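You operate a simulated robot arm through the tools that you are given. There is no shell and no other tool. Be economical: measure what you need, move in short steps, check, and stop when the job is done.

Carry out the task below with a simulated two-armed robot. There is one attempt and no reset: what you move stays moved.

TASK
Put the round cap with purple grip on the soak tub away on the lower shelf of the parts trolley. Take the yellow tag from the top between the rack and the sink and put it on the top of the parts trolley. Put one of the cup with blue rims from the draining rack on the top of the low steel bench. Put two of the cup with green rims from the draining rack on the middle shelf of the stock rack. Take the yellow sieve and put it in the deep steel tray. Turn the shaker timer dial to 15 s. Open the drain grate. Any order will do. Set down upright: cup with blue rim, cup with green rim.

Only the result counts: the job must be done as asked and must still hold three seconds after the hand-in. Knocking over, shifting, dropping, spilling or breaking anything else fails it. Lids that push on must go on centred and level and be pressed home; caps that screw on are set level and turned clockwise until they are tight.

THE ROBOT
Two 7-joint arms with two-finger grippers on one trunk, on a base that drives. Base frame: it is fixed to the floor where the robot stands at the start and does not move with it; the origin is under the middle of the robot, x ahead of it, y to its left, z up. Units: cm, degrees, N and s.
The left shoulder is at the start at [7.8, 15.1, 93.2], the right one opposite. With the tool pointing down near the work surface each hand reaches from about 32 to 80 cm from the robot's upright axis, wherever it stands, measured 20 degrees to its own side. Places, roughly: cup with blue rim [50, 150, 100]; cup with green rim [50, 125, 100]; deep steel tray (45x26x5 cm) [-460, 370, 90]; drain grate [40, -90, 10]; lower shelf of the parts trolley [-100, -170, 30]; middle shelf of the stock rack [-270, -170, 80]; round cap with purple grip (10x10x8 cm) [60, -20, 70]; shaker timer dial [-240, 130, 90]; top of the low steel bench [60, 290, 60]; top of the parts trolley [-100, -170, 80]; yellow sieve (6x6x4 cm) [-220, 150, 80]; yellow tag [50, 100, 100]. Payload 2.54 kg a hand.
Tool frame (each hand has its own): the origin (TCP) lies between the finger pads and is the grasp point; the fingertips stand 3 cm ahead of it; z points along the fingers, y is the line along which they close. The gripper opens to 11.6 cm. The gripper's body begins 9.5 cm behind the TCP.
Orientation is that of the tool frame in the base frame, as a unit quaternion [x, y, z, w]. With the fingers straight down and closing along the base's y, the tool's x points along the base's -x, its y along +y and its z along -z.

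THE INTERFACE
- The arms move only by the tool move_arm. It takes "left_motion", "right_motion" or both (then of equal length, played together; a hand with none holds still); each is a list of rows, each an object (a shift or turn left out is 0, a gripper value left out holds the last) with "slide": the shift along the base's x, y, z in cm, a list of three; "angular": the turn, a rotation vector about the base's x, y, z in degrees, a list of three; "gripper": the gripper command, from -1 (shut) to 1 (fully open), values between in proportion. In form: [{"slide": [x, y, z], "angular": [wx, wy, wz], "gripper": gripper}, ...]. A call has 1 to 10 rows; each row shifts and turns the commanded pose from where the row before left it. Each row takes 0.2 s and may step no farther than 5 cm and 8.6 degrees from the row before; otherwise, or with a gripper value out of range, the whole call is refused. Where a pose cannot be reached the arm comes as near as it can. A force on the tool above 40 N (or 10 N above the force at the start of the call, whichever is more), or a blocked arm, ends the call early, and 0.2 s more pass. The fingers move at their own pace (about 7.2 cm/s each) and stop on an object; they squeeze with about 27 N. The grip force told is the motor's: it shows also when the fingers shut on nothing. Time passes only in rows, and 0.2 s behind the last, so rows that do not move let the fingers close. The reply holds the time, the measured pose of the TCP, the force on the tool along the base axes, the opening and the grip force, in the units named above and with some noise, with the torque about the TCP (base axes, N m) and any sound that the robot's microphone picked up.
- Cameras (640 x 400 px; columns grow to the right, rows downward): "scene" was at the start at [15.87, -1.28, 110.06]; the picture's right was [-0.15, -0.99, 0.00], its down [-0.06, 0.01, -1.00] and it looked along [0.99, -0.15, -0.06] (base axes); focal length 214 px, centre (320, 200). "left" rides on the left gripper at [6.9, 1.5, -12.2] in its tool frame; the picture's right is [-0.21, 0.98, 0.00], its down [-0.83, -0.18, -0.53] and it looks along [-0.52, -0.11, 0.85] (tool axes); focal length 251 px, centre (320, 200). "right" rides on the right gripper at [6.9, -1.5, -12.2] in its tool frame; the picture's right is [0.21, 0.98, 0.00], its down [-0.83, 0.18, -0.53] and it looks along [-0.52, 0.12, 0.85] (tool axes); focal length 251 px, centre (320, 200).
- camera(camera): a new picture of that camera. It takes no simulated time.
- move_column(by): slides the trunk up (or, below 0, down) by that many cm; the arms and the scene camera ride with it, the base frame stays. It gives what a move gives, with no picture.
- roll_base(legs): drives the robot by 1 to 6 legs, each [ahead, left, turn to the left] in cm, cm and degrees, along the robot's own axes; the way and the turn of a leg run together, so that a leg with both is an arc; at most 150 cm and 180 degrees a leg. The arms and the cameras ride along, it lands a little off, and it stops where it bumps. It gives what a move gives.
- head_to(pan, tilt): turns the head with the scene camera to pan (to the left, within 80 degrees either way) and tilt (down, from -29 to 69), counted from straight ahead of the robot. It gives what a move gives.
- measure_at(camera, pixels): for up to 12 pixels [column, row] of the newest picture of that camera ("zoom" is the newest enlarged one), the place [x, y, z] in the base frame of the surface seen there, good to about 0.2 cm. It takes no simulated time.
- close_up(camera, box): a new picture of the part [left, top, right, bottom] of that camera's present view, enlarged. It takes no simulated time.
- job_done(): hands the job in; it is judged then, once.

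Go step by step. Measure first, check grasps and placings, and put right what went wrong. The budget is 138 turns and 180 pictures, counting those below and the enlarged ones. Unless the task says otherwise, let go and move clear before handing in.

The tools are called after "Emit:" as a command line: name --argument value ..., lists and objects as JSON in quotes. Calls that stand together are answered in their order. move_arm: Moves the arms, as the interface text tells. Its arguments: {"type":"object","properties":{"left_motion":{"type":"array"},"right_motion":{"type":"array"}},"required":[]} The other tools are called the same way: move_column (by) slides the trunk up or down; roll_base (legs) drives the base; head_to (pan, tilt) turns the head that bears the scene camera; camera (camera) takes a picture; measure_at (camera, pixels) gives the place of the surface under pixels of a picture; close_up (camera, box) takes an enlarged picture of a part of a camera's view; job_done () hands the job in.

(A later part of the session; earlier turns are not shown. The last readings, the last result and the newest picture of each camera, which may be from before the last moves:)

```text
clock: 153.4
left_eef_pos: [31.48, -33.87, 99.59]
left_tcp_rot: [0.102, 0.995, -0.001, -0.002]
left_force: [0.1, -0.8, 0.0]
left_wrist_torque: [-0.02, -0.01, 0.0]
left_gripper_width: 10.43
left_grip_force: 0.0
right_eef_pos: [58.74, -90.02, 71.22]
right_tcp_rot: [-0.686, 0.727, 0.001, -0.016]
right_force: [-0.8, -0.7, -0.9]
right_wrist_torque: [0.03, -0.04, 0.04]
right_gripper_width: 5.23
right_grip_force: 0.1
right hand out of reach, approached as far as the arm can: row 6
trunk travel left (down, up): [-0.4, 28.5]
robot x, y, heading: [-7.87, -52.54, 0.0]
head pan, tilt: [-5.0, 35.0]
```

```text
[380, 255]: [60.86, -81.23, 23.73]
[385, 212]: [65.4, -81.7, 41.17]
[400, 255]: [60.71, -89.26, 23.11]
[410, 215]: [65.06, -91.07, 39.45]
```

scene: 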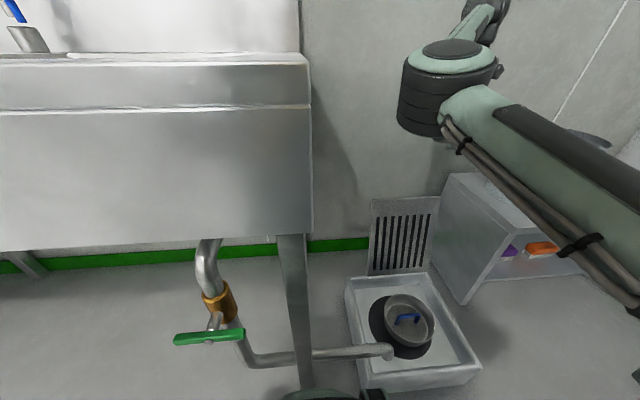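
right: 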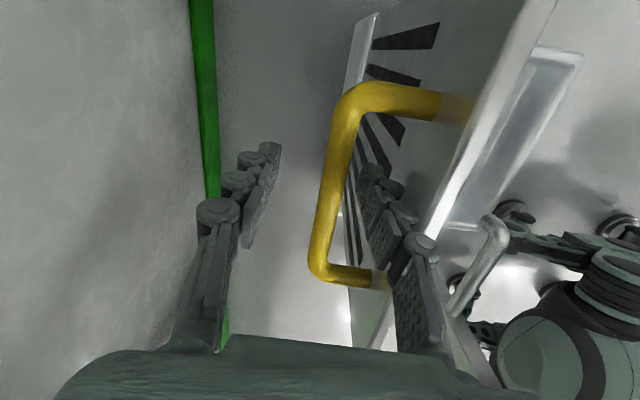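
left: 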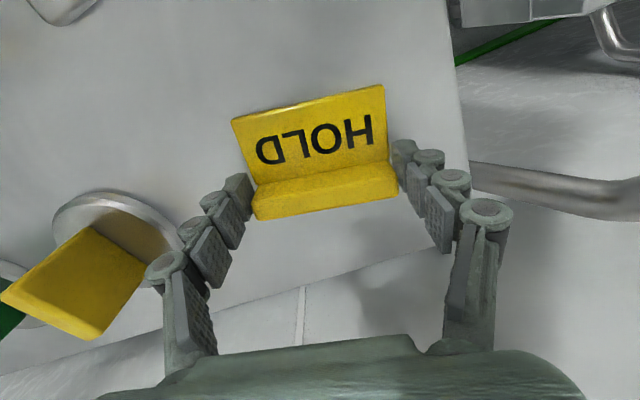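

The grate now leans ~15° past vertical and stays open. Next are the cups: back away, raise the trunk, restore the right hand's yaw, and drive to the rack.

Emit:
roll_base --legs '[[-40, 0, 0]]'

Emit:
move_column --by 16.5

Emit:
move_arm --right_motion '[{"slide": [-2, 0, 2], "angular": [0, 0, -8.5]}, {"slide": [-2, 0, 2], "angular": [0, 0, -8.5]}, {"slide": [-2, 0, 2], "angular": [0, 0, -8.5]}, {"slide": [-2, 0, 2], "angular": [0, 0, -8.5]}, {"slide": [-2, 0, 2], "angular": [0, 0, -8.5]}, {"slide": [-2, 0, 2], "angular": [0, 0, -8.5]}, {"slide": [-2, 0, 2], "angular": [0, 0, -8.5]}, {"slide": [-2, 0, 2], "angular": [0, 0, -8.5]}, {"slide": [-1, 0, 2], "angular": [0, 0, -8.5]}, {"slide": [-1, 0, 0], "angular": [0, 0, -8.5]}]'

Emit:
roll_base --legs '[[0, 120, 0], [28, 62, 0]]'

Emit:
head_to --pan 15 --tilt 22

Emit:
camera --camera "scene"

Emit:
camera --camera "left"

```text
clock: 155.9
left_eef_pos: [-8.82, -33.87, 99.69]
left_tcp_rot: [0.104, 0.995, -0.001, -0.003]
left_force: [-1.3, -0.3, -0.3]
left_wrist_torque: [0.01, -0.01, -0.03]
left_gripper_width: 10.45
left_grip_force: 0.1
right_eef_pos: [18.29, -90.03, 71.11]
right_tcp_rot: [-0.685, 0.728, 0.002, -0.017]
right_force: [0.0, 0.5, -0.8]
right_wrist_torque: [-0.01, -0.02, -0.01]
right_gripper_width: 5.22
right_grip_force: 0.1
trunk travel left (down, up): [-0.4, 28.5]
robot x, y, heading: [-48.2, -52.16, -0.4]
head pan, tilt: [-5.0, 35.0]
```

```text
clock: 157.8
left_eef_pos: [-8.88, -33.88, 116.15]
left_tcp_rot: [0.104, 0.995, -0.002, -0.003]
left_force: [-0.3, 0.5, -0.1]
left_wrist_torque: [0.01, -0.01, -0.02]
left_gripper_width: 10.46
left_grip_force: 0.0
right_eef_pos: [18.48, -90.15, 87.59]
right_tcp_rot: [-0.685, 0.728, 0.002, -0.017]
right_force: [-0.3, 0.5, 0.2]
right_wrist_torque: [-0.06, -0.02, 0.02]
right_gripper_width: 5.22
right_grip_force: 0.1
trunk travel left (down, up): [-16.9, 12.0]
robot x, y, heading: [-48.22, -52.48, -0.1]
head pan, tilt: [-5.0, 35.0]
```

```text
clock: 160.0
left_eef_pos: [-8.77, -33.88, 116.2]
left_tcp_rot: [0.104, 0.995, -0.002, -0.003]
left_force: [-0.4, 0.8, -0.1]
left_wrist_torque: [-0.01, 0.01, 0.01]
left_gripper_width: 10.44
left_grip_force: 0.0
right_eef_pos: [0.25, -90.22, 105.68]
right_tcp_rot: [-0.012, 1.0, 0.013, -0.011]
right_force: [-0.6, -0.8, 1.5]
right_wrist_torque: [0.01, -0.01, 0.0]
right_gripper_width: 5.24
right_grip_force: 0.0
trunk travel left (down, up): [-16.9, 12.0]
robot x, y, heading: [-48.21, -52.56, -0.2]
head pan, tilt: [-5.0, 35.0]
```

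```text
clock: 178.2
left_eef_pos: [16.52, 151.95, 116.18]
left_tcp_rot: [0.1, 0.995, -0.001, -0.003]
left_force: [0.2, -0.1, 0.0]
left_wrist_torque: [-0.01, -0.02, 0.01]
left_gripper_width: 10.41
left_grip_force: 0.2
right_eef_pos: [25.93, 95.61, 105.63]
right_tcp_rot: [-0.016, 1.0, 0.013, -0.012]
right_force: [0.2, -0.6, -0.3]
right_wrist_torque: [0.02, 0.03, 0.0]
right_gripper_width: 5.21
right_grip_force: 0.0
trunk travel left (down, up): [-16.9, 12.0]
robot x, y, heading: [-22.67, 133.17, 0.2]
head pan, tilt: [-5.0, 35.0]
```

```text
clock: 179.0
left_eef_pos: [16.51, 151.93, 116.19]
left_tcp_rot: [0.101, 0.995, -0.002, -0.002]
left_force: [-0.1, 0.9, 0.8]
left_wrist_torque: [0.0, -0.03, 0.02]
left_gripper_width: 10.45
left_grip_force: 0.2
right_eef_pos: [26.05, 95.73, 105.72]
right_tcp_rot: [-0.016, 1.0, 0.013, -0.012]
right_force: [0.1, -0.7, 0.2]
right_wrist_torque: [0.0, -0.03, -0.04]
right_gripper_width: 5.19
right_grip_force: 0.1
trunk travel left (down, up): [-16.9, 12.0]
robot x, y, heading: [-22.8, 133.02, 0.3]
head pan, tilt: [15.0, 22.0]
```

```text
98 pictures are left
```

scene: 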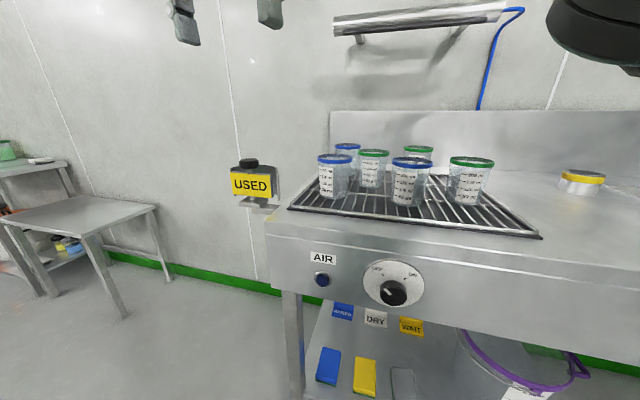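

```text
97 pictures are left
```

left: 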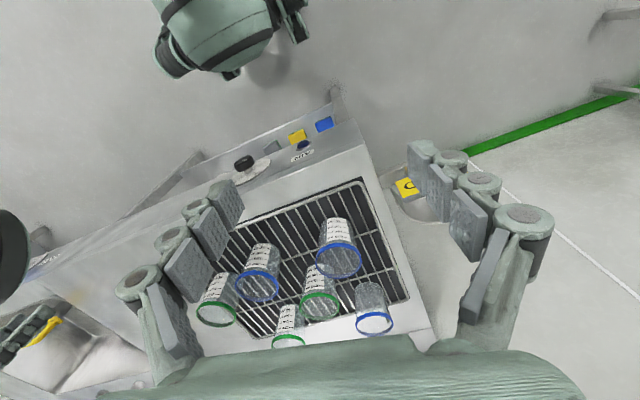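

Six cups are visible: blue at (334,175), (347,150), (410,180); green at (372,165), (418,155), (470,178). Zooming to measure rims.

Emit:
close_up --camera "scene" --box '[280, 130, 520, 250]'

Emit:
measure_at --camera "scene" --pixels '[[334, 158], [318, 159], [350, 159], [334, 196], [411, 161], [393, 162], [431, 162], [471, 162], [452, 163], [372, 152], [418, 148], [347, 145]]'

Emit:
measure_at --camera "left" --pixels '[[340, 276], [362, 258], [316, 258], [257, 300], [280, 284], [236, 284], [216, 323], [376, 332], [318, 316], [290, 342], [345, 180]]'

```text
2.67 times, centred on (400, 190) of scene
```

zoom: 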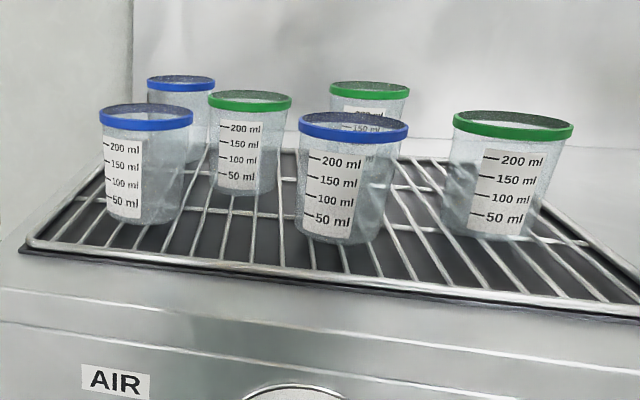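

```text
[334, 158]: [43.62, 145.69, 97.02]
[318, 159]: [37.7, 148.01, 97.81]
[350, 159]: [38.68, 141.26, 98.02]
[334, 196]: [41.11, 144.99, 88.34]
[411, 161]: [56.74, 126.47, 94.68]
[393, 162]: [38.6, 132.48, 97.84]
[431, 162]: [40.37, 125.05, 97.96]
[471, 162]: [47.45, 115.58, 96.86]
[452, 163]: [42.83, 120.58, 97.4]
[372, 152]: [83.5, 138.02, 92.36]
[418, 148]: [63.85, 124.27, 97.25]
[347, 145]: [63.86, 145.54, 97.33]
```

```text
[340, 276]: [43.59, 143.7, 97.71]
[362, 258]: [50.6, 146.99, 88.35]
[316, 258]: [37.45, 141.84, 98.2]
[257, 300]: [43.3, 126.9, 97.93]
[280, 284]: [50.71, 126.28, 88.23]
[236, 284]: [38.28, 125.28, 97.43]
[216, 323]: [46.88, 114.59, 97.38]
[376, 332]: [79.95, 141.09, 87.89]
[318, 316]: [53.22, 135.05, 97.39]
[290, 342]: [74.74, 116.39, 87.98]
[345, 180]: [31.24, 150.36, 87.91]
```

Blue cup centre is about (39.8, 144.8), rim z 98, base z 88.4. Shifting the base for better lateral reach and moving the left hand above it.

Emit:
roll_base --legs '[[-3, -8, 0]]'

Emit:
move_arm --left_motion '[{"slide": [3.5, 0.1, -1.5], "gripper": 1}, {"slide": [3.5, 0.1, -1.5]}, {"slide": [3.5, 0.1, -1.5]}, {"slide": [3.5, 0.1, -1.5]}, {"slide": [3.5, 0.1, -1.5]}, {"slide": [3.5, 0.1, 0]}, {"slide": [3.5, 0.1, 0]}, {"slide": [1.9, 0.1, 0]}, {}]'

Emit:
camera --camera "left"

```text
clock: 180.4
left_eef_pos: [13.53, 143.92, 116.14]
left_tcp_rot: [0.1, 0.995, -0.002, -0.003]
left_force: [-0.1, 0.0, -0.6]
left_wrist_torque: [-0.01, 0.0, 0.04]
left_gripper_width: 10.47
left_grip_force: 0.1
right_eef_pos: [22.95, 87.68, 105.68]
right_tcp_rot: [-0.016, 1.0, 0.014, -0.012]
right_force: [-0.1, 0.4, 0.1]
right_wrist_torque: [0.01, 0.03, -0.02]
right_gripper_width: 5.22
right_grip_force: 0.1
trunk travel left (down, up): [-16.9, 12.0]
robot x, y, heading: [-25.5, 124.86, 0.6]
head pan, tilt: [15.0, 22.0]
```

```text
clock: 182.4
left_eef_pos: [37.94, 144.37, 106.99]
left_tcp_rot: [0.1, 0.995, -0.002, -0.001]
left_force: [0.0, -0.6, 0.7]
left_wrist_torque: [-0.01, 0.05, 0.0]
left_gripper_width: 11.61
left_grip_force: 0.1
left hand out of reach, approached as far as the arm can: row 7, 8
right_eef_pos: [23.01, 87.6, 105.79]
right_tcp_rot: [-0.016, 1.0, 0.013, -0.012]
right_force: [-0.1, 0.1, 0.1]
right_wrist_torque: [-0.02, -0.01, 0.01]
right_gripper_width: 5.2
right_grip_force: 0.0
trunk travel left (down, up): [-16.9, 12.0]
robot x, y, heading: [-25.61, 125.36, 0.2]
head pan, tilt: [15.0, 22.0]
```

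```text
95 pictures are left
```

left: 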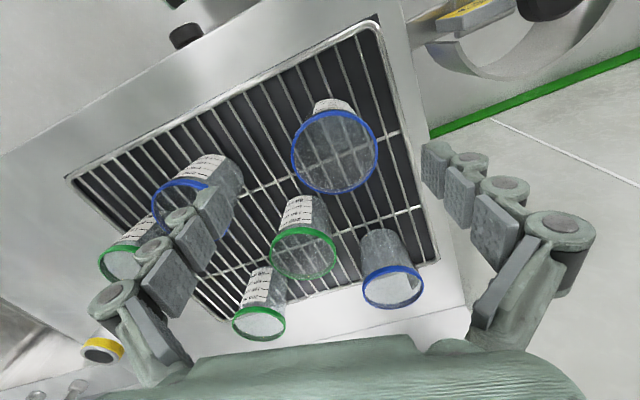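

Emit:
measure_at --camera "left" --pixels '[[293, 152], [376, 150], [334, 114], [340, 192], [200, 183], [154, 205], [272, 250], [335, 255], [304, 228]]'

```text
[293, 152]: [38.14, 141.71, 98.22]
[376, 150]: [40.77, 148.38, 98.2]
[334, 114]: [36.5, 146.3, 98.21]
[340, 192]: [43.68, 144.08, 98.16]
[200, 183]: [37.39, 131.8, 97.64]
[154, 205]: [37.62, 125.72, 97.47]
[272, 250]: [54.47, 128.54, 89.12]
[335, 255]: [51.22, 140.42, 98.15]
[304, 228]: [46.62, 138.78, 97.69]
```

Rim centre is (39.8, 145.1), radius 3.7. Adjusting while descending, then gripping.

Emit:
move_arm --left_motion '[{"slide": [1, 0.4, -3]}, {"slide": [0.9, 0.3, -3]}, {}]'

```text
clock: 183.2
left_eef_pos: [39.95, 144.77, 101.17]
left_tcp_rot: [0.1, 0.995, -0.002, -0.002]
left_force: [-0.7, -0.3, 0.6]
left_wrist_torque: [0.01, -0.02, 0.01]
left_gripper_width: 11.61
left_grip_force: 0.1
right_eef_pos: [22.91, 87.72, 105.68]
right_tcp_rot: [-0.017, 1.0, 0.013, -0.012]
right_force: [0.1, 0.0, 0.8]
right_wrist_torque: [0.0, 0.05, -0.02]
right_gripper_width: 5.22
right_grip_force: 0.0
trunk travel left (down, up): [-16.9, 12.0]
robot x, y, heading: [-25.92, 124.89, 0.2]
head pan, tilt: [15.0, 22.0]
```

Emit:
move_arm --left_motion '[{"slide": [-0.1, 0.3, -3.5]}, {"slide": [0, 0, -3.2]}, {"gripper": -1}, {"gripper": -1}, {"gripper": -1}, {"gripper": -1}, {"slide": [0, 0, 2]}, {"slide": [0, 0, 4]}, {}]'

Emit:
camera --camera "left"

```text
clock: 185.2
left_eef_pos: [39.8, 145.53, 100.52]
left_tcp_rot: [0.1, 0.995, -0.002, -0.003]
left_force: [0.2, -0.7, 0.1]
left_wrist_torque: [-0.02, 0.0, -0.02]
left_gripper_width: 7.05
left_grip_force: 27.2
right_eef_pos: [23.03, 87.63, 105.6]
right_tcp_rot: [-0.017, 1.0, 0.013, -0.012]
right_force: [-0.3, 0.0, 0.1]
right_wrist_torque: [0.02, 0.01, 0.01]
right_gripper_width: 5.22
right_grip_force: 0.0
trunk travel left (down, up): [-16.9, 12.0]
robot x, y, heading: [-25.59, 124.68, 0.3]
head pan, tilt: [15.0, 22.0]
```

```text
94 pictures are left
```

left: 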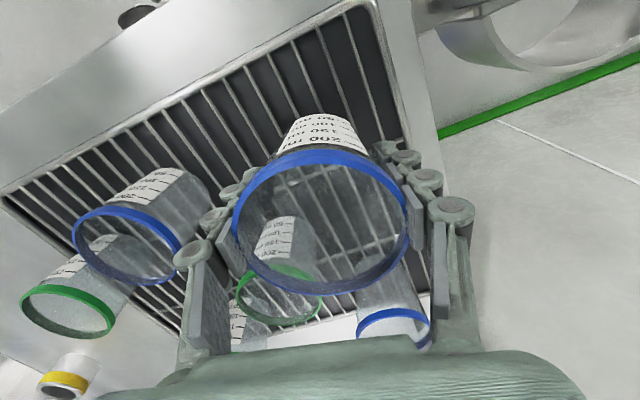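

The blue cup is held (7.05 cm). Measuring the steel bench in the earlier scene view, then raising and driving left.

Emit:
measure_at --camera "scene" --pixels '[[80, 215], [155, 207], [10, 212], [90, 230], [60, 160], [125, 312], [250, 190], [20, 165], [100, 200]]'

Emit:
move_arm --left_motion '[{"slide": [0, 0, 4]}, {"slide": [-2, 0, 3.5]}, {"slide": [-4, 0, 0]}]'

Emit:
roll_base --legs '[[-15, 0, 0], [0, 75, 0]]'

Emit:
camera --camera "scene"

```text
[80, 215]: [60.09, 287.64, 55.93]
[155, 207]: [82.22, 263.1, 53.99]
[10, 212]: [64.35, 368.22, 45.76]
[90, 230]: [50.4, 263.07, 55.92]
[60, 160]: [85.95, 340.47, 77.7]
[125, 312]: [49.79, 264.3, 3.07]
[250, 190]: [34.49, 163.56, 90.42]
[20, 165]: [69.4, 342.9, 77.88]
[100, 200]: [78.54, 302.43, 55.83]
```

```text
clock: 186.0
left_eef_pos: [33.71, 145.18, 107.87]
left_tcp_rot: [0.101, 0.995, -0.001, -0.003]
left_force: [-1.4, 0.2, -0.7]
left_wrist_torque: [0.03, -0.03, -0.02]
left_gripper_width: 7.08
left_grip_force: 27.4
right_eef_pos: [22.98, 87.73, 105.7]
right_tcp_rot: [-0.016, 1.0, 0.012, -0.012]
right_force: [0.4, 0.0, 0.0]
right_wrist_torque: [-0.01, 0.0, -0.03]
right_gripper_width: 5.22
right_grip_force: 0.0
trunk travel left (down, up): [-16.9, 12.0]
robot x, y, heading: [-25.8, 125.2, 0.1]
head pan, tilt: [15.0, 22.0]
```

```text
clock: 194.7
left_eef_pos: [19.55, 220.75, 107.76]
left_tcp_rot: [0.105, 0.994, -0.002, -0.003]
left_force: [-0.4, 0.5, 0.0]
left_wrist_torque: [-0.01, 0.02, -0.01]
left_gripper_width: 7.05
left_grip_force: 27.1
right_eef_pos: [8.36, 163.22, 105.66]
right_tcp_rot: [-0.011, 1.0, 0.013, -0.011]
right_force: [0.1, 1.0, 0.3]
right_wrist_torque: [0.02, -0.01, 0.0]
right_gripper_width: 5.25
right_grip_force: 0.1
trunk travel left (down, up): [-16.9, 12.0]
robot x, y, heading: [-39.97, 201.51, -0.4]
head pan, tilt: [15.0, 22.0]
```

```text
93 pictures are left
```

scene: 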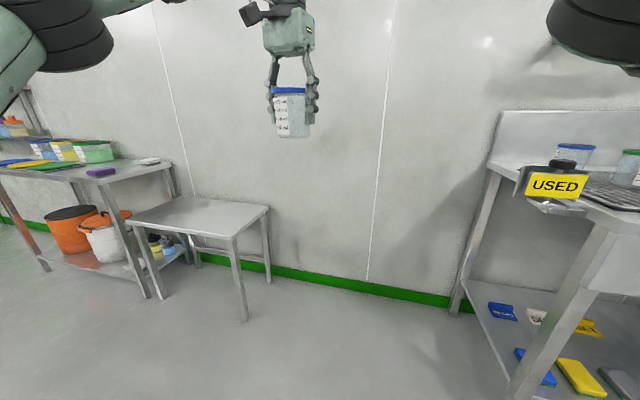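

The bench top is empty: z≈55.9, y 263–312, x≥48. Driving so the cup hangs over it, and lowering the trunk.

Emit:
roll_base --legs '[[0, 59, 0], [36, 0, 0]]'

Emit:
move_column --by -16.5

Emit:
move_arm --left_motion '[{"slide": [1.5, 0, -4.5]}, {"slide": [1, 0, -4.8]}, {"slide": [0, 0, -5]}, {"slide": [0, 0, -5]}]'

Emit:
camera --camera "left"

Emit:
camera --camera "scene"

```text
clock: 202.5
left_eef_pos: [56.01, 275.48, 107.78]
left_tcp_rot: [0.111, 0.994, -0.001, -0.003]
left_force: [0.6, -0.6, 0.3]
left_wrist_torque: [0.03, 0.02, 0.0]
left_gripper_width: 7.04
left_grip_force: 26.9
right_eef_pos: [44.0, 218.37, 105.67]
right_tcp_rot: [-0.005, 1.0, 0.013, -0.011]
right_force: [-0.3, -0.2, 0.9]
right_wrist_torque: [0.03, 0.04, -0.01]
right_gripper_width: 5.21
right_grip_force: 0.0
trunk travel left (down, up): [-16.9, 12.0]
robot x, y, heading: [-4.03, 256.69, -1.0]
head pan, tilt: [15.0, 22.0]
```

```text
clock: 204.4
left_eef_pos: [56.02, 275.64, 91.23]
left_tcp_rot: [0.112, 0.994, -0.001, -0.002]
left_force: [-0.2, 0.6, -0.1]
left_wrist_torque: [0.0, -0.03, -0.02]
left_gripper_width: 7.05
left_grip_force: 27.1
right_eef_pos: [44.04, 218.31, 89.13]
right_tcp_rot: [-0.004, 1.0, 0.014, -0.011]
right_force: [-0.9, 0.3, 0.1]
right_wrist_torque: [-0.02, 0.0, 0.0]
right_gripper_width: 5.22
right_grip_force: 0.0
trunk travel left (down, up): [-0.4, 28.5]
robot x, y, heading: [-4.15, 256.81, -1.1]
head pan, tilt: [15.0, 22.0]
```

```text
clock: 205.4
left_eef_pos: [58.55, 275.67, 71.89]
left_tcp_rot: [0.112, 0.994, -0.001, -0.002]
left_force: [-0.3, -1.0, -1.0]
left_wrist_torque: [0.04, 0.0, 0.01]
left_gripper_width: 7.05
left_grip_force: 26.4
right_eef_pos: [43.95, 218.31, 89.25]
right_tcp_rot: [-0.005, 1.0, 0.013, -0.011]
right_force: [-0.4, -0.6, 0.5]
right_wrist_torque: [-0.01, 0.01, 0.02]
right_gripper_width: 5.23
right_grip_force: 0.1
trunk travel left (down, up): [-0.4, 28.5]
robot x, y, heading: [-3.92, 256.46, -1.1]
head pan, tilt: [15.0, 22.0]
```

```text
92 pictures are left
```

left: 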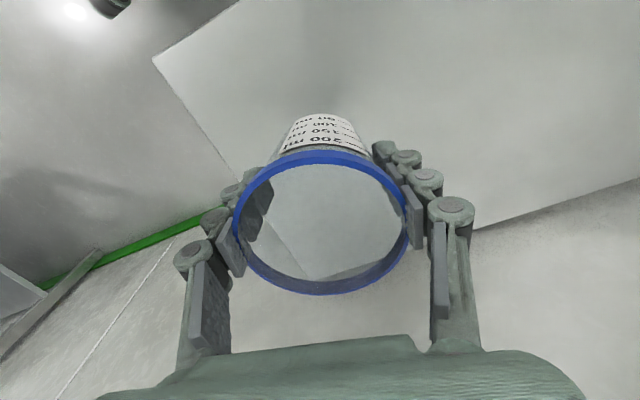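

```text
91 pictures are left
```

scene: 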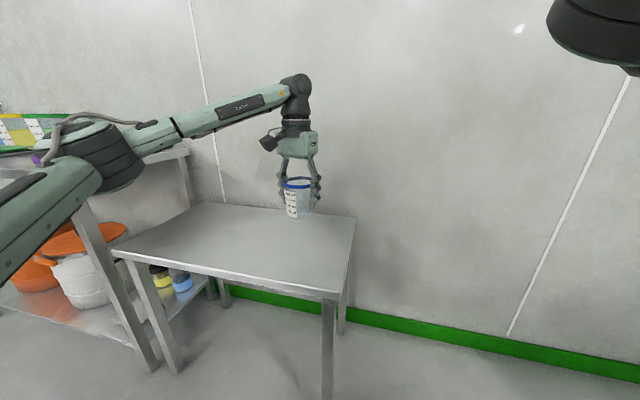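

The cup is over the bench, somewhat near its right edge. Moving 5 cm inward and lowering to contact.

Emit:
move_arm --left_motion '[{"slide": [0, 2.5, -3]}, {"slide": [0, 2.5, -3]}, {"slide": [0, 0, -2]}, {"slide": [0, 0, -1]}, {"slide": [0, 0, -0.5]}, {}]'

```text
clock: 206.8
left_eef_pos: [58.68, 280.49, 62.29]
left_tcp_rot: [0.111, 0.994, -0.002, -0.003]
left_force: [0.1, -0.2, -0.1]
left_wrist_torque: [-0.03, 0.01, -0.03]
left_gripper_width: 7.07
left_grip_force: 27.4
right_eef_pos: [43.97, 218.21, 89.16]
right_tcp_rot: [-0.006, 1.0, 0.013, -0.011]
right_force: [-0.1, 0.2, -0.6]
right_wrist_torque: [-0.01, -0.01, 0.02]
right_gripper_width: 5.23
right_grip_force: 0.1
trunk travel left (down, up): [-0.4, 28.5]
robot x, y, heading: [-3.68, 256.61, -1.4]
head pan, tilt: [15.0, 22.0]
```

Emit:
move_arm --left_motion '[{"slide": [0, 0, -0.3]}, {"slide": [0, 0, -0.3]}, {"slide": [0, 0, -0.3]}, {}]'

Emit:
camera --camera "scene"

```text
clock: 207.8
left_eef_pos: [58.41, 280.58, 61.46]
left_tcp_rot: [0.111, 0.994, -0.002, -0.002]
left_force: [0.1, 0.7, -1.8]
left_wrist_torque: [0.0, -0.02, 0.01]
left_gripper_width: 7.06
left_grip_force: 26.8
right_eef_pos: [43.98, 218.51, 89.15]
right_tcp_rot: [-0.005, 1.0, 0.013, -0.012]
right_force: [0.3, 0.6, -0.4]
right_wrist_torque: [-0.01, 0.03, 0.0]
right_gripper_width: 5.21
right_grip_force: 0.0
trunk travel left (down, up): [-0.4, 28.5]
robot x, y, heading: [-4.21, 256.93, -1.1]
head pan, tilt: [15.0, 22.0]
```

```text
90 pictures are left
```

scene: 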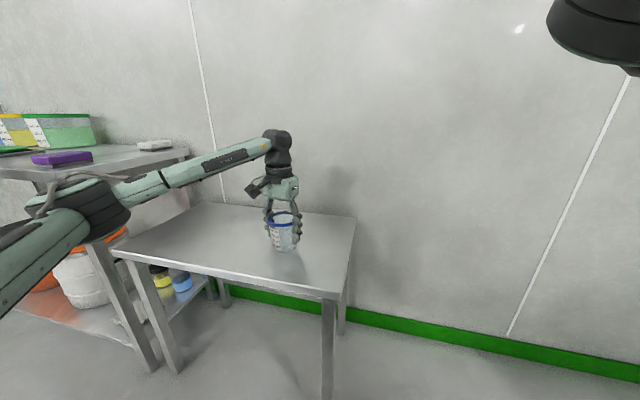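

Still no contact; continuing down in small steps.

Emit:
move_arm --left_motion '[{"slide": [0, 0, -0.3]}, {"slide": [0, 0, -0.3]}, {"slide": [0, 0, -0.3]}, {"slide": [0, 0, -0.3]}, {}]'

Emit:
close_up --camera "scene" --box '[230, 190, 340, 270]'

Emit:
measure_at --camera "zoom" --pixels '[[320, 150], [320, 300], [320, 330], [320, 360], [440, 300], [200, 300]]'

```text
clock: 209.0
left_eef_pos: [58.57, 280.47, 60.36]
left_tcp_rot: [0.112, 0.994, 0.0, -0.001]
left_force: [0.7, 1.3, 14.8]
left_wrist_torque: [-0.08, -0.1, 0.1]
left_gripper_width: 7.03
left_grip_force: 26.6
right_eef_pos: [43.78, 218.23, 89.26]
right_tcp_rot: [-0.005, 1.0, 0.014, -0.011]
right_force: [0.5, 0.5, 0.1]
right_wrist_torque: [-0.03, -0.01, 0.02]
right_gripper_width: 5.23
right_grip_force: 0.1
trunk travel left (down, up): [-0.4, 28.5]
robot x, y, heading: [-3.27, 256.58, -1.0]
head pan, tilt: [15.0, 22.0]
```

```text
5.00 times, centred on (285, 230) of scene
```

zoom: 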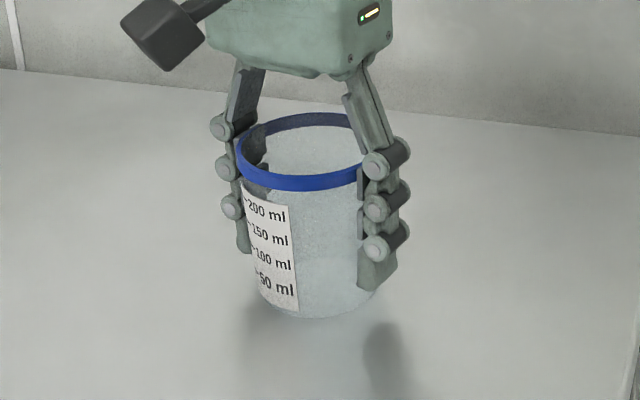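

```text
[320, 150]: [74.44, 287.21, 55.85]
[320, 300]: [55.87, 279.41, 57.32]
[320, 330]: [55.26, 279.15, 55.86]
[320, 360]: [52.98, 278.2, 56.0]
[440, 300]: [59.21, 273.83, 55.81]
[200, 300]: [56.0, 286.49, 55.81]
```

Contact (15 N) at TCP z 60.4, and the cup stands upright. Releasing and lifting straight up.

Emit:
move_arm --left_motion '[{"slide": [0, 0, 0.2], "gripper": 0.2}, {"gripper": 1}, {"gripper": 1}, {"gripper": 1}, {"slide": [0, 0, 3]}, {"slide": [0, 0, 5]}, {"slide": [0, 0, 5]}, {"slide": [0, 0, 5]}, {"slide": [-2, 0, 4]}, {"slide": [-4, 0, 2]}]'

Emit:
move_column --by 16.5

Emit:
camera --camera "scene"

```text
clock: 211.2
left_eef_pos: [52.25, 280.5, 84.63]
left_tcp_rot: [0.112, 0.994, -0.001, -0.003]
left_force: [0.6, 0.4, 0.2]
left_wrist_torque: [-0.02, 0.02, 0.02]
left_gripper_width: 11.63
left_grip_force: 0.0
right_eef_pos: [43.97, 218.43, 89.13]
right_tcp_rot: [-0.005, 1.0, 0.013, -0.012]
right_force: [-0.4, 0.3, -0.2]
right_wrist_torque: [0.02, 0.01, -0.02]
right_gripper_width: 5.22
right_grip_force: 0.1
trunk travel left (down, up): [-0.4, 28.5]
robot x, y, heading: [-3.65, 256.44, -0.9]
head pan, tilt: [15.0, 22.0]
```

```text
clock: 213.1
left_eef_pos: [52.41, 280.24, 101.13]
left_tcp_rot: [0.111, 0.994, -0.001, -0.002]
left_force: [0.2, 0.1, 0.3]
left_wrist_torque: [0.01, 0.0, 0.01]
left_gripper_width: 11.61
left_grip_force: 0.0
right_eef_pos: [43.99, 218.31, 105.62]
right_tcp_rot: [-0.005, 1.0, 0.013, -0.012]
right_force: [0.2, 0.8, 0.1]
right_wrist_torque: [0.0, 0.04, -0.01]
right_gripper_width: 5.24
right_grip_force: 0.1
trunk travel left (down, up): [-16.9, 12.0]
robot x, y, heading: [-3.72, 256.84, -1.1]
head pan, tilt: [15.0, 22.0]
```

```text
88 pictures are left
```

scene: 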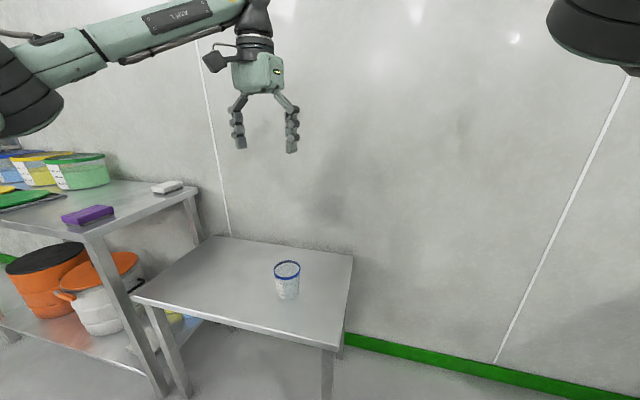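

The blue cup stands on the bench. Returning to the rack for the green cups.

Emit:
roll_base --legs '[[-38, 0, 1], [0, -119, 0], [18, 0, 0]]'

Emit:
camera --camera "right"

Emit:
camera --camera "scene"

```text
clock: 227.6
left_eef_pos: [32.37, 165.9, 101.16]
left_tcp_rot: [0.105, 0.995, -0.001, -0.003]
left_force: [-0.8, 0.1, -0.1]
left_wrist_torque: [0.0, 0.02, -0.02]
left_gripper_width: 11.6
left_grip_force: 0.0
right_eef_pos: [24.84, 103.65, 105.67]
right_tcp_rot: [-0.012, 1.0, 0.013, -0.011]
right_force: [0.4, -0.5, -1.5]
right_wrist_torque: [-0.01, 0.01, -0.01]
right_gripper_width: 5.26
right_grip_force: 0.0
trunk travel left (down, up): [-16.9, 12.0]
robot x, y, heading: [-23.28, 141.77, -0.4]
head pan, tilt: [15.0, 22.0]
```

```text
87 pictures are left
```

right: 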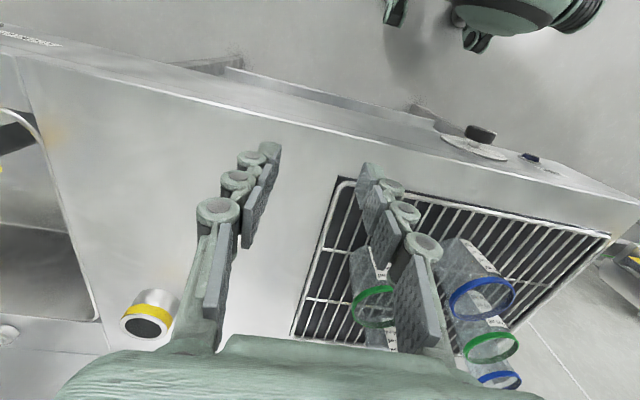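

```text
86 pictures are left
```

scene: 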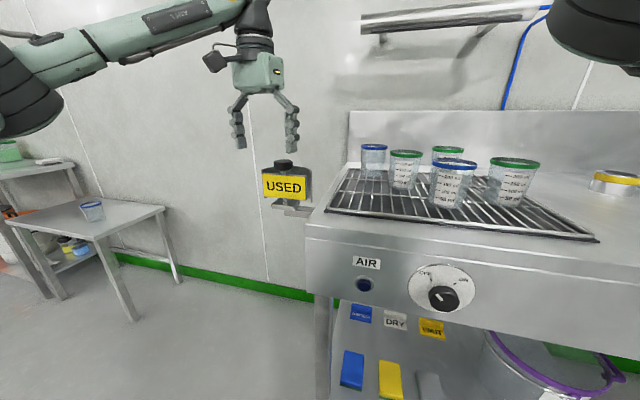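

Moving the right hand above the front green cup and raising the left hand clear of the bin.

Emit:
move_arm --right_motion '[{"slide": [3.1, 2.2, 0.3], "gripper": 0.72}, {"slide": [3.1, 2.2, 0.3]}, {"slide": [3.1, 2.2, 0]}, {"slide": [3.1, 2.2, 0]}, {"slide": [3.1, 2.2, 0]}, {"slide": [3.1, 2.2, 0]}, {}]' --left_motion '[{"slide": [-1, 0, 4]}, {"slide": [-1, 0, 4]}, {"slide": [-3, 0, 1]}, {"slide": [-3, 0, 0]}, {}, {}, {}]'

Emit:
camera --camera "right"

```text
clock: 229.2
left_eef_pos: [24.44, 165.88, 110.32]
left_tcp_rot: [0.105, 0.994, -0.001, -0.003]
left_force: [0.2, 0.1, -0.1]
left_wrist_torque: [0.01, -0.01, -0.01]
left_gripper_width: 11.6
left_grip_force: 0.0
right_eef_pos: [41.84, 116.15, 106.18]
right_tcp_rot: [-0.011, 1.0, 0.012, -0.01]
right_force: [-0.2, -0.3, -0.4]
right_wrist_torque: [0.04, -0.01, -0.01]
right_gripper_width: 10.0
right_grip_force: 0.1
right hand out of reach, approached as far as the arm can: row 6
trunk travel left (down, up): [-16.9, 12.0]
robot x, y, heading: [-23.46, 141.55, -0.4]
head pan, tilt: [15.0, 22.0]
```

```text
85 pictures are left
```

right: 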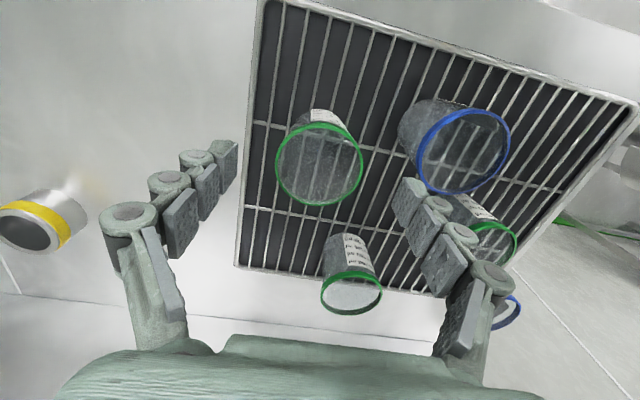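

Emit:
measure_at --camera "right" --pixels '[[277, 163], [362, 168], [322, 124], [316, 204], [414, 160], [500, 235], [352, 275], [324, 290], [380, 290], [350, 312]]'

```text
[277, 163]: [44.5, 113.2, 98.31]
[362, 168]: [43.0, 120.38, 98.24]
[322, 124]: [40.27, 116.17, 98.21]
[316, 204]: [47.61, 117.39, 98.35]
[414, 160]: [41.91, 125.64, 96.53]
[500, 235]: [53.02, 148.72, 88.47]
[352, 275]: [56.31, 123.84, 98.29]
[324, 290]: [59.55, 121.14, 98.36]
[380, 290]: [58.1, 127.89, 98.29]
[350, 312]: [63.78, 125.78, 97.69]
```

The green cup centre is (43.9, 116.8), r 3.7, and the blue neighbour starts at y 125.6. Aligning, descending and gripping.

Emit:
move_arm --right_motion '[{"slide": [1, 0.3, -3]}, {"slide": [1.05, 0.3, -2.5]}, {"slide": [0, 0, -3.2]}, {"slide": [0, 0, -3]}, {"gripper": -1}, {"gripper": -1}, {"gripper": -1}, {"slide": [0, 0, 3]}, {"slide": [0, 0, 5]}, {"slide": [0, 0, 5]}]'

Emit:
camera --camera "right"

```text
clock: 231.4
left_eef_pos: [24.13, 166.06, 110.53]
left_tcp_rot: [0.105, 0.994, -0.003, 0.0]
left_force: [-0.6, 1.2, 1.4]
left_wrist_torque: [-0.11, -0.18, -0.02]
left_gripper_width: 11.59
left_grip_force: 0.0
right_eef_pos: [40.63, 116.17, 106.4]
right_tcp_rot: [-0.012, 1.0, 0.011, -0.009]
right_force: [-1.2, -0.1, 0.4]
right_wrist_torque: [-0.09, -0.11, -0.01]
right_gripper_width: 7.1
right_grip_force: 27.0
right hand out of reach, approached as far as the arm can: row 10
trunk travel left (down, up): [-16.9, 12.0]
robot x, y, heading: [-23.3, 141.37, -0.3]
head pan, tilt: [15.0, 22.0]
```

```text
84 pictures are left
```

right: 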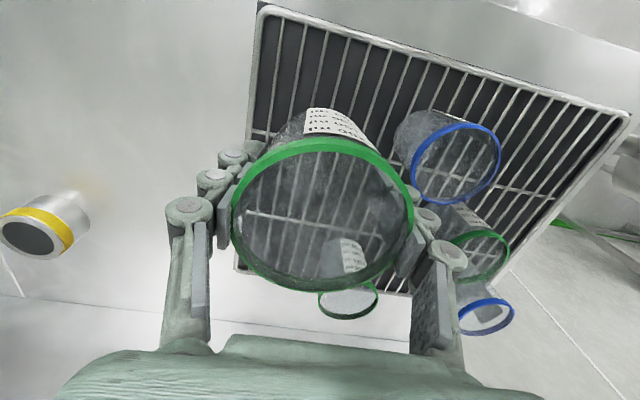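

The first green cup is held. Next, the back-left green cup with the left hand: shifting the base right and slightly ahead.

Emit:
roll_base --legs '[[0, -24, 0], [7.5, 0, 0]]'

Emit:
move_arm --left_motion '[{"slide": [4.5, -1, -0.5], "gripper": 0.75}, {"slide": [4.5, -1, -0.5]}, {"slide": [4.5, -1, -0.5]}, {"slide": [3, -1, 0]}, {}]'

Emit:
camera --camera "left"

```text
clock: 234.9
left_eef_pos: [31.77, 141.78, 110.27]
left_tcp_rot: [0.102, 0.995, -0.001, -0.003]
left_force: [0.8, -0.9, -0.1]
left_wrist_torque: [0.03, 0.04, 0.03]
left_gripper_width: 11.58
left_grip_force: 0.1
right_eef_pos: [48.45, 91.98, 105.99]
right_tcp_rot: [-0.016, 1.0, 0.013, -0.012]
right_force: [0.0, -0.5, -0.3]
right_wrist_torque: [-0.04, 0.07, 0.0]
right_gripper_width: 7.07
right_grip_force: 27.1
trunk travel left (down, up): [-16.9, 12.0]
robot x, y, heading: [-16.38, 117.02, 0.0]
head pan, tilt: [15.0, 22.0]
```

```text
clock: 236.1
left_eef_pos: [46.71, 137.13, 107.63]
left_tcp_rot: [0.1, 0.995, -0.002, -0.001]
left_force: [-0.8, 0.4, 0.2]
left_wrist_torque: [-0.03, -0.01, 0.04]
left_gripper_width: 10.14
left_grip_force: 0.2
left hand out of reach, approached as far as the arm can: row 4
right_eef_pos: [48.5, 91.98, 105.93]
right_tcp_rot: [-0.015, 1.0, 0.012, -0.012]
right_force: [0.4, -0.2, -0.6]
right_wrist_torque: [-0.02, 0.02, -0.01]
right_gripper_width: 7.07
right_grip_force: 26.8
trunk travel left (down, up): [-16.9, 12.0]
robot x, y, heading: [-16.13, 117.31, 0.1]
head pan, tilt: [15.0, 22.0]
```

```text
83 pictures are left
```

left: 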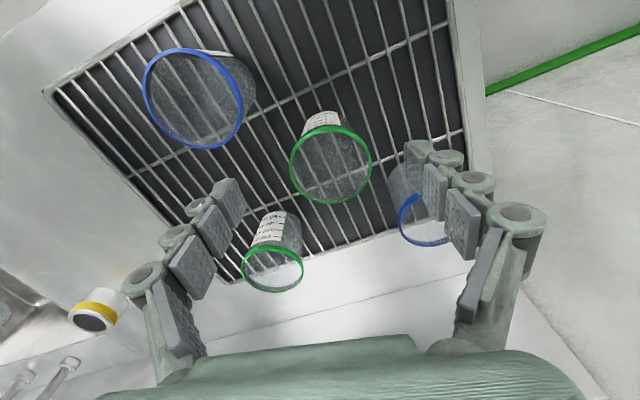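

Emit:
measure_at --camera "left" --pixels '[[291, 168], [371, 164], [326, 127], [334, 203], [401, 215], [420, 195], [242, 110], [230, 145], [425, 244]]'

```text
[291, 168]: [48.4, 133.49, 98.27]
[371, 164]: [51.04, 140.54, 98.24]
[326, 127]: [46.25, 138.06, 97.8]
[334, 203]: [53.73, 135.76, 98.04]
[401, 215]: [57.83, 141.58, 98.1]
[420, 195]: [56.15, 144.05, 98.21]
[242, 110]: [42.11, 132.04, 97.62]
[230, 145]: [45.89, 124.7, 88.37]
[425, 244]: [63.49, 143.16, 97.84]
```

Green cup centre (49.9, 137.0) and the fingers clear both blue cups. Aligning, descending, gripping.

Emit:
move_arm --left_motion '[{"slide": [1.6, 0, -3]}, {"slide": [1.6, -0.1, -3]}, {"slide": [0, 0, -3.7]}, {"slide": [0, 0, -3.4]}, {"gripper": -1}, {"gripper": -1}, {"gripper": -1}, {"slide": [0, 0, 3]}, {"slide": [0, 0, 5]}, {"slide": [-2, 0, 4.5]}]'

Emit:
camera --camera "left"

```text
clock: 238.3
left_eef_pos: [47.52, 137.24, 106.68]
left_tcp_rot: [0.101, 0.995, -0.001, 0.0]
left_force: [0.6, -0.2, -1.0]
left_wrist_torque: [0.0, -0.02, 0.01]
left_gripper_width: 6.92
left_grip_force: 26.6
right_eef_pos: [48.27, 91.98, 105.99]
right_tcp_rot: [-0.016, 1.0, 0.013, -0.011]
right_force: [0.0, 0.8, 0.5]
right_wrist_torque: [0.02, 0.0, -0.02]
right_gripper_width: 7.1
right_grip_force: 27.3
trunk travel left (down, up): [-16.9, 12.0]
robot x, y, heading: [-16.32, 116.94, 0.0]
head pan, tilt: [15.0, 22.0]
```

```text
82 pictures are left
```

left: 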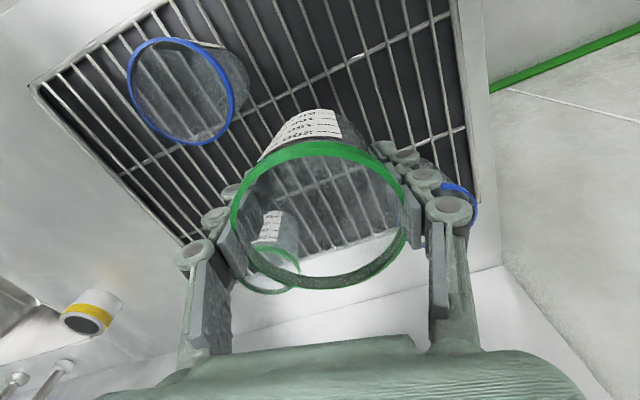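

Both green cups are held. Backing off and turning towards the stock rack side to look.

Emit:
roll_base --legs '[[-60, 0, 0], [0, 0, -90], [75, 0, 0], [0, -60, 0]]'

Emit:
head_to --pan -40 --tilt 15

Emit:
camera --camera "scene"

```text
clock: 255.0
left_eef_pos: [-115.34, -19.52, 106.46]
left_tcp_rot: [0.777, 0.629, 0.0, -0.002]
left_force: [0.4, 0.6, -0.1]
left_wrist_torque: [0.0, 0.0, 0.01]
left_gripper_width: 6.82
left_grip_force: 27.2
right_eef_pos: [-160.67, -19.92, 105.91]
right_tcp_rot: [0.698, 0.716, 0.017, 0.002]
right_force: [0.7, -0.3, 0.1]
right_wrist_torque: [0.04, 0.01, 0.02]
right_gripper_width: 7.09
right_grip_force: 26.5
trunk travel left (down, up): [-16.9, 12.0]
robot x, y, heading: [-135.08, 44.32, -90.2]
head pan, tilt: [15.0, 22.0]
```

```text
clock: 256.3
left_eef_pos: [-115.4, -19.55, 106.61]
left_tcp_rot: [0.776, 0.63, 0.0, -0.002]
left_force: [-0.1, 1.2, -0.3]
left_wrist_torque: [-0.05, 0.0, -0.01]
left_gripper_width: 6.8
left_grip_force: 27.0
right_eef_pos: [-160.63, -19.92, 105.95]
right_tcp_rot: [0.698, 0.716, 0.016, 0.001]
right_force: [0.3, -0.4, -0.3]
right_wrist_torque: [-0.01, -0.02, 0.01]
right_gripper_width: 7.08
right_grip_force: 26.9
trunk travel left (down, up): [-16.9, 12.0]
robot x, y, heading: [-134.73, 44.39, -90.1]
head pan, tilt: [-40.0, 15.0]
```

```text
81 pictures are left
```

scene: 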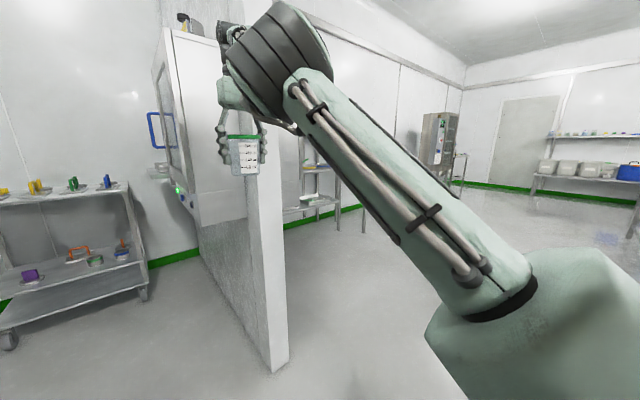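

The stock rack is visible beyond the partition at (315,190). Driving right 130 to face it; the hands clear the partition end at y −44.

Emit:
roll_base --legs '[[0, -130, 0]]'

Emit:
head_to --pan 0 --tilt 15

Emit:
camera --camera "scene"

Emit:
camera --camera "left"

```text
clock: 269.4
left_eef_pos: [-250.55, -18.3, 106.47]
left_tcp_rot: [0.781, 0.625, 0.0, -0.002]
left_force: [-0.2, 0.1, -1.0]
left_wrist_torque: [0.01, -0.01, -0.01]
left_gripper_width: 6.77
left_grip_force: 27.2
right_eef_pos: [-295.92, -18.32, 106.04]
right_tcp_rot: [0.703, 0.711, 0.018, 0.001]
right_force: [1.3, 0.2, -0.8]
right_wrist_torque: [-0.02, 0.01, 0.0]
right_gripper_width: 7.06
right_grip_force: 26.9
trunk travel left (down, up): [-16.9, 12.0]
robot x, y, heading: [-269.42, 46.0, -90.8]
head pan, tilt: [-40.0, 15.0]
```

```text
clock: 270.4
left_eef_pos: [-250.54, -18.43, 106.53]
left_tcp_rot: [0.781, 0.625, -0.002, -0.002]
left_force: [0.3, -0.3, -0.3]
left_wrist_torque: [0.03, 0.01, -0.01]
left_gripper_width: 6.75
left_grip_force: 26.9
right_eef_pos: [-295.84, -18.24, 105.95]
right_tcp_rot: [0.703, 0.711, 0.017, 0.0]
right_force: [0.4, 0.5, 0.2]
right_wrist_torque: [-0.02, 0.01, 0.01]
right_gripper_width: 7.07
right_grip_force: 26.9
trunk travel left (down, up): [-16.9, 12.0]
robot x, y, heading: [-269.34, 45.96, -91.2]
head pan, tilt: [0.0, 15.0]
```

```text
80 pictures are left
```

scene: 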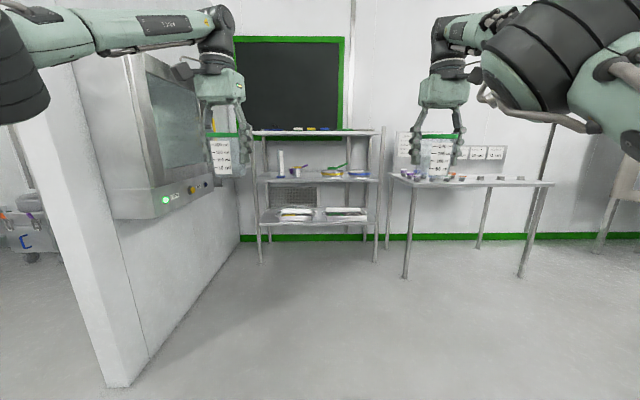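

```text
79 pictures are left
```

left: 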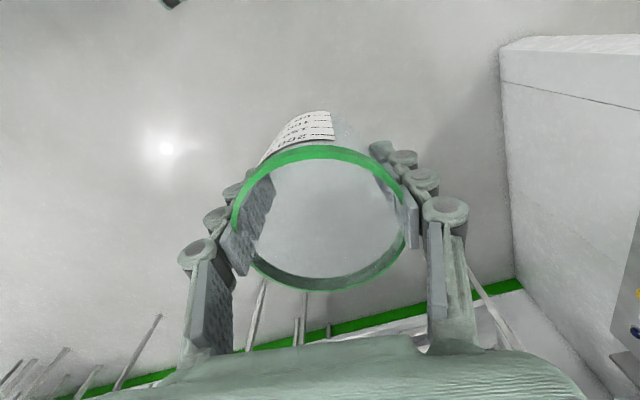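

The left grip width is creeping down (6.92→6.75), so that cup slowly slides; I'll place it first. Measuring the stock rack.

Emit:
close_up --camera "scene" --box '[240, 115, 400, 240]'

Emit:
measure_at --camera "scene" --pixels '[[260, 180], [310, 180], [376, 180], [310, 176], [258, 134], [320, 134], [378, 133], [281, 178], [318, 172], [345, 178], [316, 163], [258, 219]]'

```text
3.20 times, centred on (320, 178) of scene
```

zoom: 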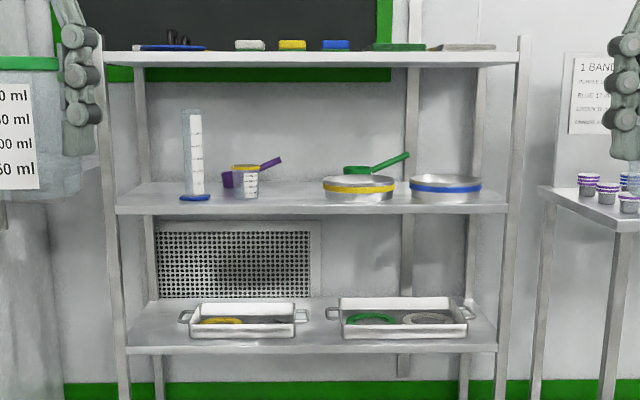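

```text
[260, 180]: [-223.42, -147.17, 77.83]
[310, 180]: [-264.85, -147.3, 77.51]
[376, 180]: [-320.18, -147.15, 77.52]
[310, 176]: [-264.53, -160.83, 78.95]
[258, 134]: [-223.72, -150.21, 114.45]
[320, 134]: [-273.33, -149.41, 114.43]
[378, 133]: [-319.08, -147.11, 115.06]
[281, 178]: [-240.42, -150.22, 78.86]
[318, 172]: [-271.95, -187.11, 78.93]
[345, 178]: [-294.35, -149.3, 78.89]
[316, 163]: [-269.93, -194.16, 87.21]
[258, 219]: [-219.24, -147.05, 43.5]
```

The middle shelf is z 78.9 with its front at y −147; the top shelf's lip is at ~z 113. Measuring the items on it to find the free gaps.

Emit:
measure_at --camera "zoom" --pixels '[[195, 199], [181, 198], [228, 185], [246, 196], [260, 190], [322, 188], [360, 200], [396, 188], [445, 200], [290, 195], [150, 200], [290, 185]]'

Emit:
roll_base --legs '[[65, 0, 1]]'

Emit:
camera --camera "scene"

```text
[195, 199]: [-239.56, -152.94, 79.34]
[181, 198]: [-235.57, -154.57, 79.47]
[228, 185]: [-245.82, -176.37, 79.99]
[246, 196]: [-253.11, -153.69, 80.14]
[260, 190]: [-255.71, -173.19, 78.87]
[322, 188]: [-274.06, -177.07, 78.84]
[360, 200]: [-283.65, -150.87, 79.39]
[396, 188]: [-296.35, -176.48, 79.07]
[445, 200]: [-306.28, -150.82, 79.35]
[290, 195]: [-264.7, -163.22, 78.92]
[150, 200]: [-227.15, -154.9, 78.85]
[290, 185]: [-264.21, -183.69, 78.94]
```

```text
clock: 274.0
left_eef_pos: [-249.81, -82.02, 106.62]
left_tcp_rot: [0.774, 0.633, -0.001, -0.002]
left_force: [0.4, 0.5, -1.4]
left_wrist_torque: [0.03, -0.04, 0.01]
left_gripper_width: 6.74
left_grip_force: 27.0
right_eef_pos: [-295.1, -82.88, 105.96]
right_tcp_rot: [0.696, 0.717, 0.017, 0.002]
right_force: [-0.1, -0.2, 0.2]
right_wrist_torque: [0.01, -0.01, 0.03]
right_gripper_width: 7.09
right_grip_force: 27.3
trunk travel left (down, up): [-16.9, 12.0]
robot x, y, heading: [-270.07, -18.3, -89.8]
head pan, tilt: [0.0, 15.0]
```

```text
77 pictures are left
```

scene: 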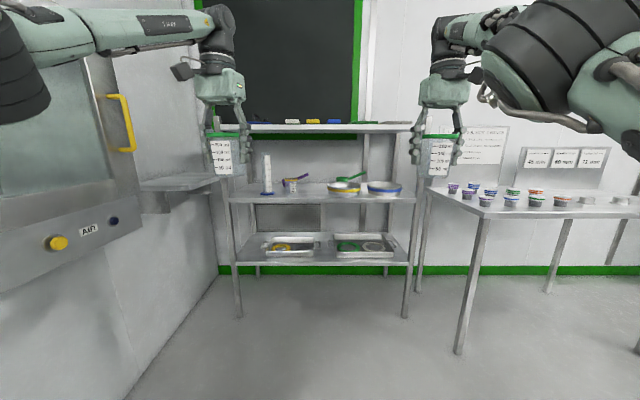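

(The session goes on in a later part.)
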